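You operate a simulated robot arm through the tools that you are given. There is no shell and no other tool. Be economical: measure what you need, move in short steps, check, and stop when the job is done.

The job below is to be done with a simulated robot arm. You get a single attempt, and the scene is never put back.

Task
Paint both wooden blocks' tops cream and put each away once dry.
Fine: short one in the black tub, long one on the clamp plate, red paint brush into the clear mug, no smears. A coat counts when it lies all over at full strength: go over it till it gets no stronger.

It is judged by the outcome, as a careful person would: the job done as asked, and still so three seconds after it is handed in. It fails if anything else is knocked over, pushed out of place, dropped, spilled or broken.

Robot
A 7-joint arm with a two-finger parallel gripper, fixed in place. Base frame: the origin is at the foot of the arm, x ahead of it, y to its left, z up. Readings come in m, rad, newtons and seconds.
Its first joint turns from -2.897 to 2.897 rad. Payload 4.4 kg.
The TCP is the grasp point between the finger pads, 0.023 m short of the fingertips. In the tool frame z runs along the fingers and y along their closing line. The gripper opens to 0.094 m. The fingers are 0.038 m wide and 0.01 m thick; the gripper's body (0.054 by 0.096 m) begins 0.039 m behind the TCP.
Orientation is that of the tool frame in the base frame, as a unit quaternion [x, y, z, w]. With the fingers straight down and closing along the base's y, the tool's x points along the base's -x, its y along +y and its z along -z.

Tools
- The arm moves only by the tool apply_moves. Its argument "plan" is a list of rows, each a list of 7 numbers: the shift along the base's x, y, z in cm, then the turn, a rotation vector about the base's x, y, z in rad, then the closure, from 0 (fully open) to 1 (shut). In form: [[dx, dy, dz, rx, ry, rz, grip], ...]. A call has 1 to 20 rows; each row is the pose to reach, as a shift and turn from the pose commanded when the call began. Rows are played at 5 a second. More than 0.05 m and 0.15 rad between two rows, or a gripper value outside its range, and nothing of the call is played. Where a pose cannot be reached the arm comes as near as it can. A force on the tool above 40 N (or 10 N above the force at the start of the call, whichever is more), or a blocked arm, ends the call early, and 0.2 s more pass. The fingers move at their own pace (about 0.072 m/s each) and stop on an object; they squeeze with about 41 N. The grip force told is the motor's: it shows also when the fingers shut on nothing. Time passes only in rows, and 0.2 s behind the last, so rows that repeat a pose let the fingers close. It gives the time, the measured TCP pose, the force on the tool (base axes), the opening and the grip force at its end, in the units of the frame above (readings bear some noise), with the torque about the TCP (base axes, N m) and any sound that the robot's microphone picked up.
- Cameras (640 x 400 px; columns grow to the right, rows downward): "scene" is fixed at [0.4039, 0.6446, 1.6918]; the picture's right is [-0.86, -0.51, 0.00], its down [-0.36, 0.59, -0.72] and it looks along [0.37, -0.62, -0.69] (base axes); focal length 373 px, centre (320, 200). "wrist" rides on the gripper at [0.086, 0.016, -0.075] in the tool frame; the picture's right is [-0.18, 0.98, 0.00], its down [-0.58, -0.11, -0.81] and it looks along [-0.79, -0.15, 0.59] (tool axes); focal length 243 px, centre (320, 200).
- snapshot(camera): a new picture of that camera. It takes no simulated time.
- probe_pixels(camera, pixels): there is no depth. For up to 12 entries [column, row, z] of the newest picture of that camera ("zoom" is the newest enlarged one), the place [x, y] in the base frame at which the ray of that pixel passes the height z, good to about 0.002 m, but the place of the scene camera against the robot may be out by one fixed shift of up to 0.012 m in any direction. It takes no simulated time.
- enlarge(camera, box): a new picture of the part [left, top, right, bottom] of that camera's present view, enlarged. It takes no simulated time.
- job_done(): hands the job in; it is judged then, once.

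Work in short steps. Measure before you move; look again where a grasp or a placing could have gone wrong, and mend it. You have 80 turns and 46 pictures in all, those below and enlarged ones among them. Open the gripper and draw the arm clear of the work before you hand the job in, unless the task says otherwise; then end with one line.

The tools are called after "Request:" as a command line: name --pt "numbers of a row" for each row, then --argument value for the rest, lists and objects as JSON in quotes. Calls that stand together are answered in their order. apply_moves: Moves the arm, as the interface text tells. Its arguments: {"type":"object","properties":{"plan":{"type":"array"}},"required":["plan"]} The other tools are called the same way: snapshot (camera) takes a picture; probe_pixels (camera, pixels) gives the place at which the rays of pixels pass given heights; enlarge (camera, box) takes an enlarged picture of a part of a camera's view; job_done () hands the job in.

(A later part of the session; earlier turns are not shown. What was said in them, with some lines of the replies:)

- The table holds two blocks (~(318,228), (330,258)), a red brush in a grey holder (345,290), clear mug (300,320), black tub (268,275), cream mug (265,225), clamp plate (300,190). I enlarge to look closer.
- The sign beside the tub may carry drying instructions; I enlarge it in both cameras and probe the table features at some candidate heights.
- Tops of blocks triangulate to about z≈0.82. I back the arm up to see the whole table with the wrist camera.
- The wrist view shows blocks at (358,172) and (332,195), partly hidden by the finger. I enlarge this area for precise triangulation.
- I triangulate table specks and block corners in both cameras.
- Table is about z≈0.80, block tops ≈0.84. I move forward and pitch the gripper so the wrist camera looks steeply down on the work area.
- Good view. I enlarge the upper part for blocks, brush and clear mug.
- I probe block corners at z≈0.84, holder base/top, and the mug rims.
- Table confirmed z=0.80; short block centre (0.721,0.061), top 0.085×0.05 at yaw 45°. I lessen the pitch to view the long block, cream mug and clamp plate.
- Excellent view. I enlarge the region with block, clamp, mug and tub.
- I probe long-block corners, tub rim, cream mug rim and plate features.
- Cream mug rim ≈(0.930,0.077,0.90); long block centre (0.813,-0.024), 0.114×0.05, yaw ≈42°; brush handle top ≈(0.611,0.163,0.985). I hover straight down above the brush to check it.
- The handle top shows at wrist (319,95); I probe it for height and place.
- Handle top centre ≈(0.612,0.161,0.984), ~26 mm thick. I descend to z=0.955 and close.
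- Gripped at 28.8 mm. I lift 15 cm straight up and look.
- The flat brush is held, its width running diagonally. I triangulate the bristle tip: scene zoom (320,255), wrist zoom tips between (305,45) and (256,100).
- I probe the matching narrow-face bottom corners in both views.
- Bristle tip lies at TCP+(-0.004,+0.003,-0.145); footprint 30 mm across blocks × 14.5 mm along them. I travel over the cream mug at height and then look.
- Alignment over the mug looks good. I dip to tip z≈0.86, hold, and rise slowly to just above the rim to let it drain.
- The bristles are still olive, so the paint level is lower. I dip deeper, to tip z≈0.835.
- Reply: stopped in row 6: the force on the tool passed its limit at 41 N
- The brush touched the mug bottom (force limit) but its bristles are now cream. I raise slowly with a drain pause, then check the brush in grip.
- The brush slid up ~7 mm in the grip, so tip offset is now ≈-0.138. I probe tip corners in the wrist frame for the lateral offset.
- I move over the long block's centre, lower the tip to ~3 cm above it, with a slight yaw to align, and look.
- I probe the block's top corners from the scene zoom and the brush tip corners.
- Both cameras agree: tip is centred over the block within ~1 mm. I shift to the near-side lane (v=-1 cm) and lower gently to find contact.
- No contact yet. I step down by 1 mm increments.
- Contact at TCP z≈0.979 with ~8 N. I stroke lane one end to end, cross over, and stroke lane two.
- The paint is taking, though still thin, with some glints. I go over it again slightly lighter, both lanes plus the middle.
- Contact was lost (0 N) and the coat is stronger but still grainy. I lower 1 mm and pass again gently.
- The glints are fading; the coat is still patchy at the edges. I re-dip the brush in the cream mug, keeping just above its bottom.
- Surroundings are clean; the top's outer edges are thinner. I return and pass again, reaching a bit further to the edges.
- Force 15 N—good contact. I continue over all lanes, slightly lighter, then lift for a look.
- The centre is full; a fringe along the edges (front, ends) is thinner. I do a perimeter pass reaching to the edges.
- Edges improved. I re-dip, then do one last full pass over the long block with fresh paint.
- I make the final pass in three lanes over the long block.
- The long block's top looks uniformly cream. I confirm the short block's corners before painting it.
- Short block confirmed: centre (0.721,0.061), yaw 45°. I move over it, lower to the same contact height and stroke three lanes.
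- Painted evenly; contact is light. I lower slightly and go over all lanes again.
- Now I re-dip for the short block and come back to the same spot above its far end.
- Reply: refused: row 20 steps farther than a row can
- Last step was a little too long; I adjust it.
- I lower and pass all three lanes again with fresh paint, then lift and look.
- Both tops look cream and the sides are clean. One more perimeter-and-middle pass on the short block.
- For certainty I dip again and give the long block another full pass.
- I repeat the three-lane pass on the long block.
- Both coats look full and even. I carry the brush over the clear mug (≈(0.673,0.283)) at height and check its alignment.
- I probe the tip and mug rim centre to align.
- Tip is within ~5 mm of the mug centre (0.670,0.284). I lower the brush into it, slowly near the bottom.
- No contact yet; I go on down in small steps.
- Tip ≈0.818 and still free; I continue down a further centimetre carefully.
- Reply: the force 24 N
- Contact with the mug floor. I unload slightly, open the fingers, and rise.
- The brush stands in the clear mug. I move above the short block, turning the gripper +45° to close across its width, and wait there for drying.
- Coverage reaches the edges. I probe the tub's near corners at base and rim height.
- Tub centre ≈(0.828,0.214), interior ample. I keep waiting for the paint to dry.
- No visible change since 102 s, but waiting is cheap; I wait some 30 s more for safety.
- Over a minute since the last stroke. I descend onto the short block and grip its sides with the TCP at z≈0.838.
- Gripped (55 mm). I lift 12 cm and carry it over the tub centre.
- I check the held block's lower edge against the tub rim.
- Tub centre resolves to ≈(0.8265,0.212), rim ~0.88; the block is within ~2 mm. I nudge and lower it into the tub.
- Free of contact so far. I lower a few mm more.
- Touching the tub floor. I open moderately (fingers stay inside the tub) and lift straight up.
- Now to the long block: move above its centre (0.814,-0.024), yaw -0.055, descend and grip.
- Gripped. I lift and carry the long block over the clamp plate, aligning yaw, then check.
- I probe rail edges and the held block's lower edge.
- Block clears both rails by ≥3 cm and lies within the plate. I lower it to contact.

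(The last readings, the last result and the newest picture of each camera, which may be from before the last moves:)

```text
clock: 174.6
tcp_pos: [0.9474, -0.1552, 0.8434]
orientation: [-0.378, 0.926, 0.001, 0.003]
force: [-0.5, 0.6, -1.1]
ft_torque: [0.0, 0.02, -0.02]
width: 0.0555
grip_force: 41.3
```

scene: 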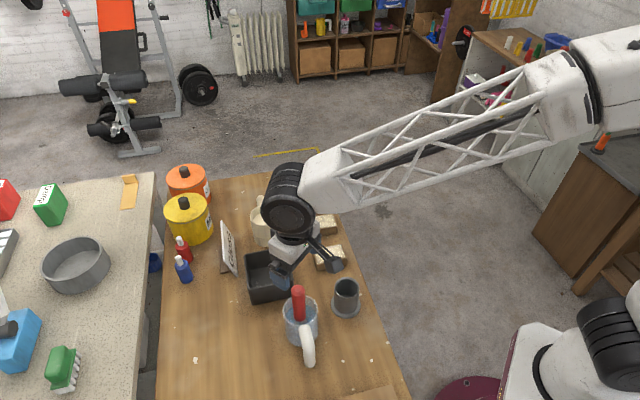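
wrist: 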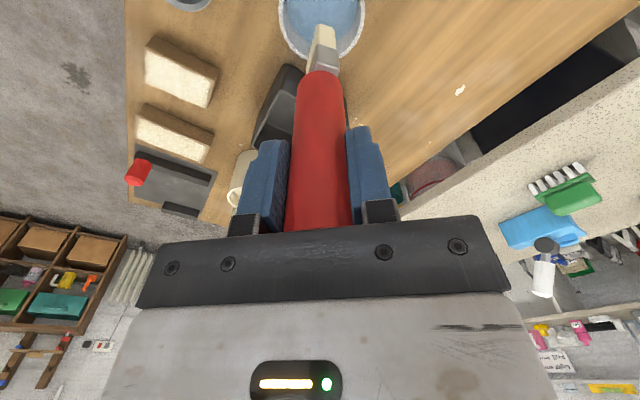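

No contact yet; a few more half-millimetre steps.

Request:
apply_moves --pt "0 0 -0.1 0 0 0 1" --pt "0 0 -0.2 0 0 0 1" --pt "0 0 -0.27 0 0 0 1"

```text
clock: 175.4
tcp_pos: [0.9472, -0.155, 0.8392]
orientation: [-0.379, 0.926, 0.001, 0.001]
force: [-0.5, -0.1, -1.3]
ft_torque: [-0.02, -0.02, -0.01]
width: 0.0555
grip_force: 41.1
```

Request:
apply_moves --pt "0 0 -0.07 0 0 0 1" --pt "0 0 -0.14 0 0 0 1" --pt "0 0 -0.2 0 0 0 1"

```text
clock: 176.2
tcp_pos: [0.9473, -0.1546, 0.838]
orientation: [-0.378, 0.926, 0.0, 0.002]
force: [-5.8, 2.0, 16.7]
ft_torque: [-0.22, 0.99, -0.16]
width: 0.0556
grip_force: 41.7
```

Contact (17 N). I unload slightly, open, and rise straight up, then draw back clear.

Request:
apply_moves --pt "0 0 0.1 0 0 0 1" --pt "0 0 0.1 0 0 0 0.32" --pt "0 0 0.1 0 0 0 0.25" --pt "0 0 0.1 0 0 0 0.2" --pt "0 0 2.5 0 0 0 0.2" --pt "0 0 6 0 0 0 0.1" --pt "0 0 10 0 0 0 0" --pt "0 0 14 0 0 0 0" --pt "0 0 18 0 0 0 0" --pt "-4 0 20 0 0 0 0" --pt "-8 0 22 0 0 0 0" --pt "-12 0 24 0 0 0 0" --pt "-16 -1 26 0 0 0 0" --pt "-20 -3 28 0 0 0 0" --pt "-24 -5 30 0 0 0 0" --pt "-28 -8 30 0 0 0 0" --pt "-32 -11 30 0 0 0 0" --pt "-35 -14 30 0 0 0 0" --pt "-38 -17 30 0 0 0 0" --pt "-40 -20 30 0 0 0 0"

Request:
enlarge --camera "scene" --box '[200, 150, 400, 350]'

```text
clock: 180.4
tcp_pos: [0.5458, -0.3555, 1.1387]
orientation: [-0.378, 0.926, 0.002, 0.002]
force: [-0.7, 0.8, 0.7]
ft_torque: [-0.01, 0.0, -0.01]
width: 0.094
grip_force: 0.1
```

```text
2.00 times, centred on (300, 250) of scene
```

zoom: 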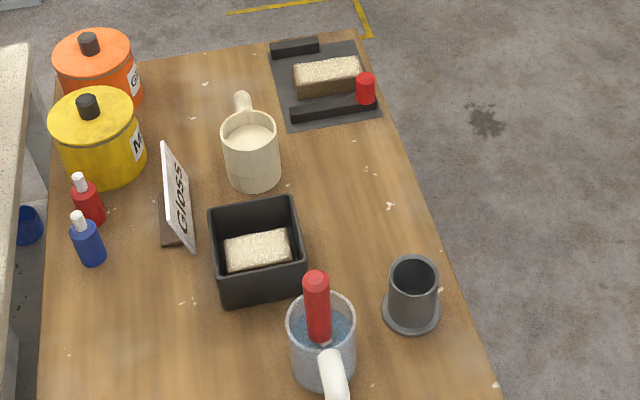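

The short block lies in the tub, the long one on the clamp plate, the brush stands in the clear mug, and everything else looks untouched. The gripper is open and clear, so I hand in.

Request:
job_done

```text
The job is handed in.
```

Both block tops are painted cream and were left over a minute to dry before I moved them. I could not test dryness directly. The short block is in the black tub, the long one is on the clamp plate, and the red brush stands in the clear mug. I saw no smears in the last picture.
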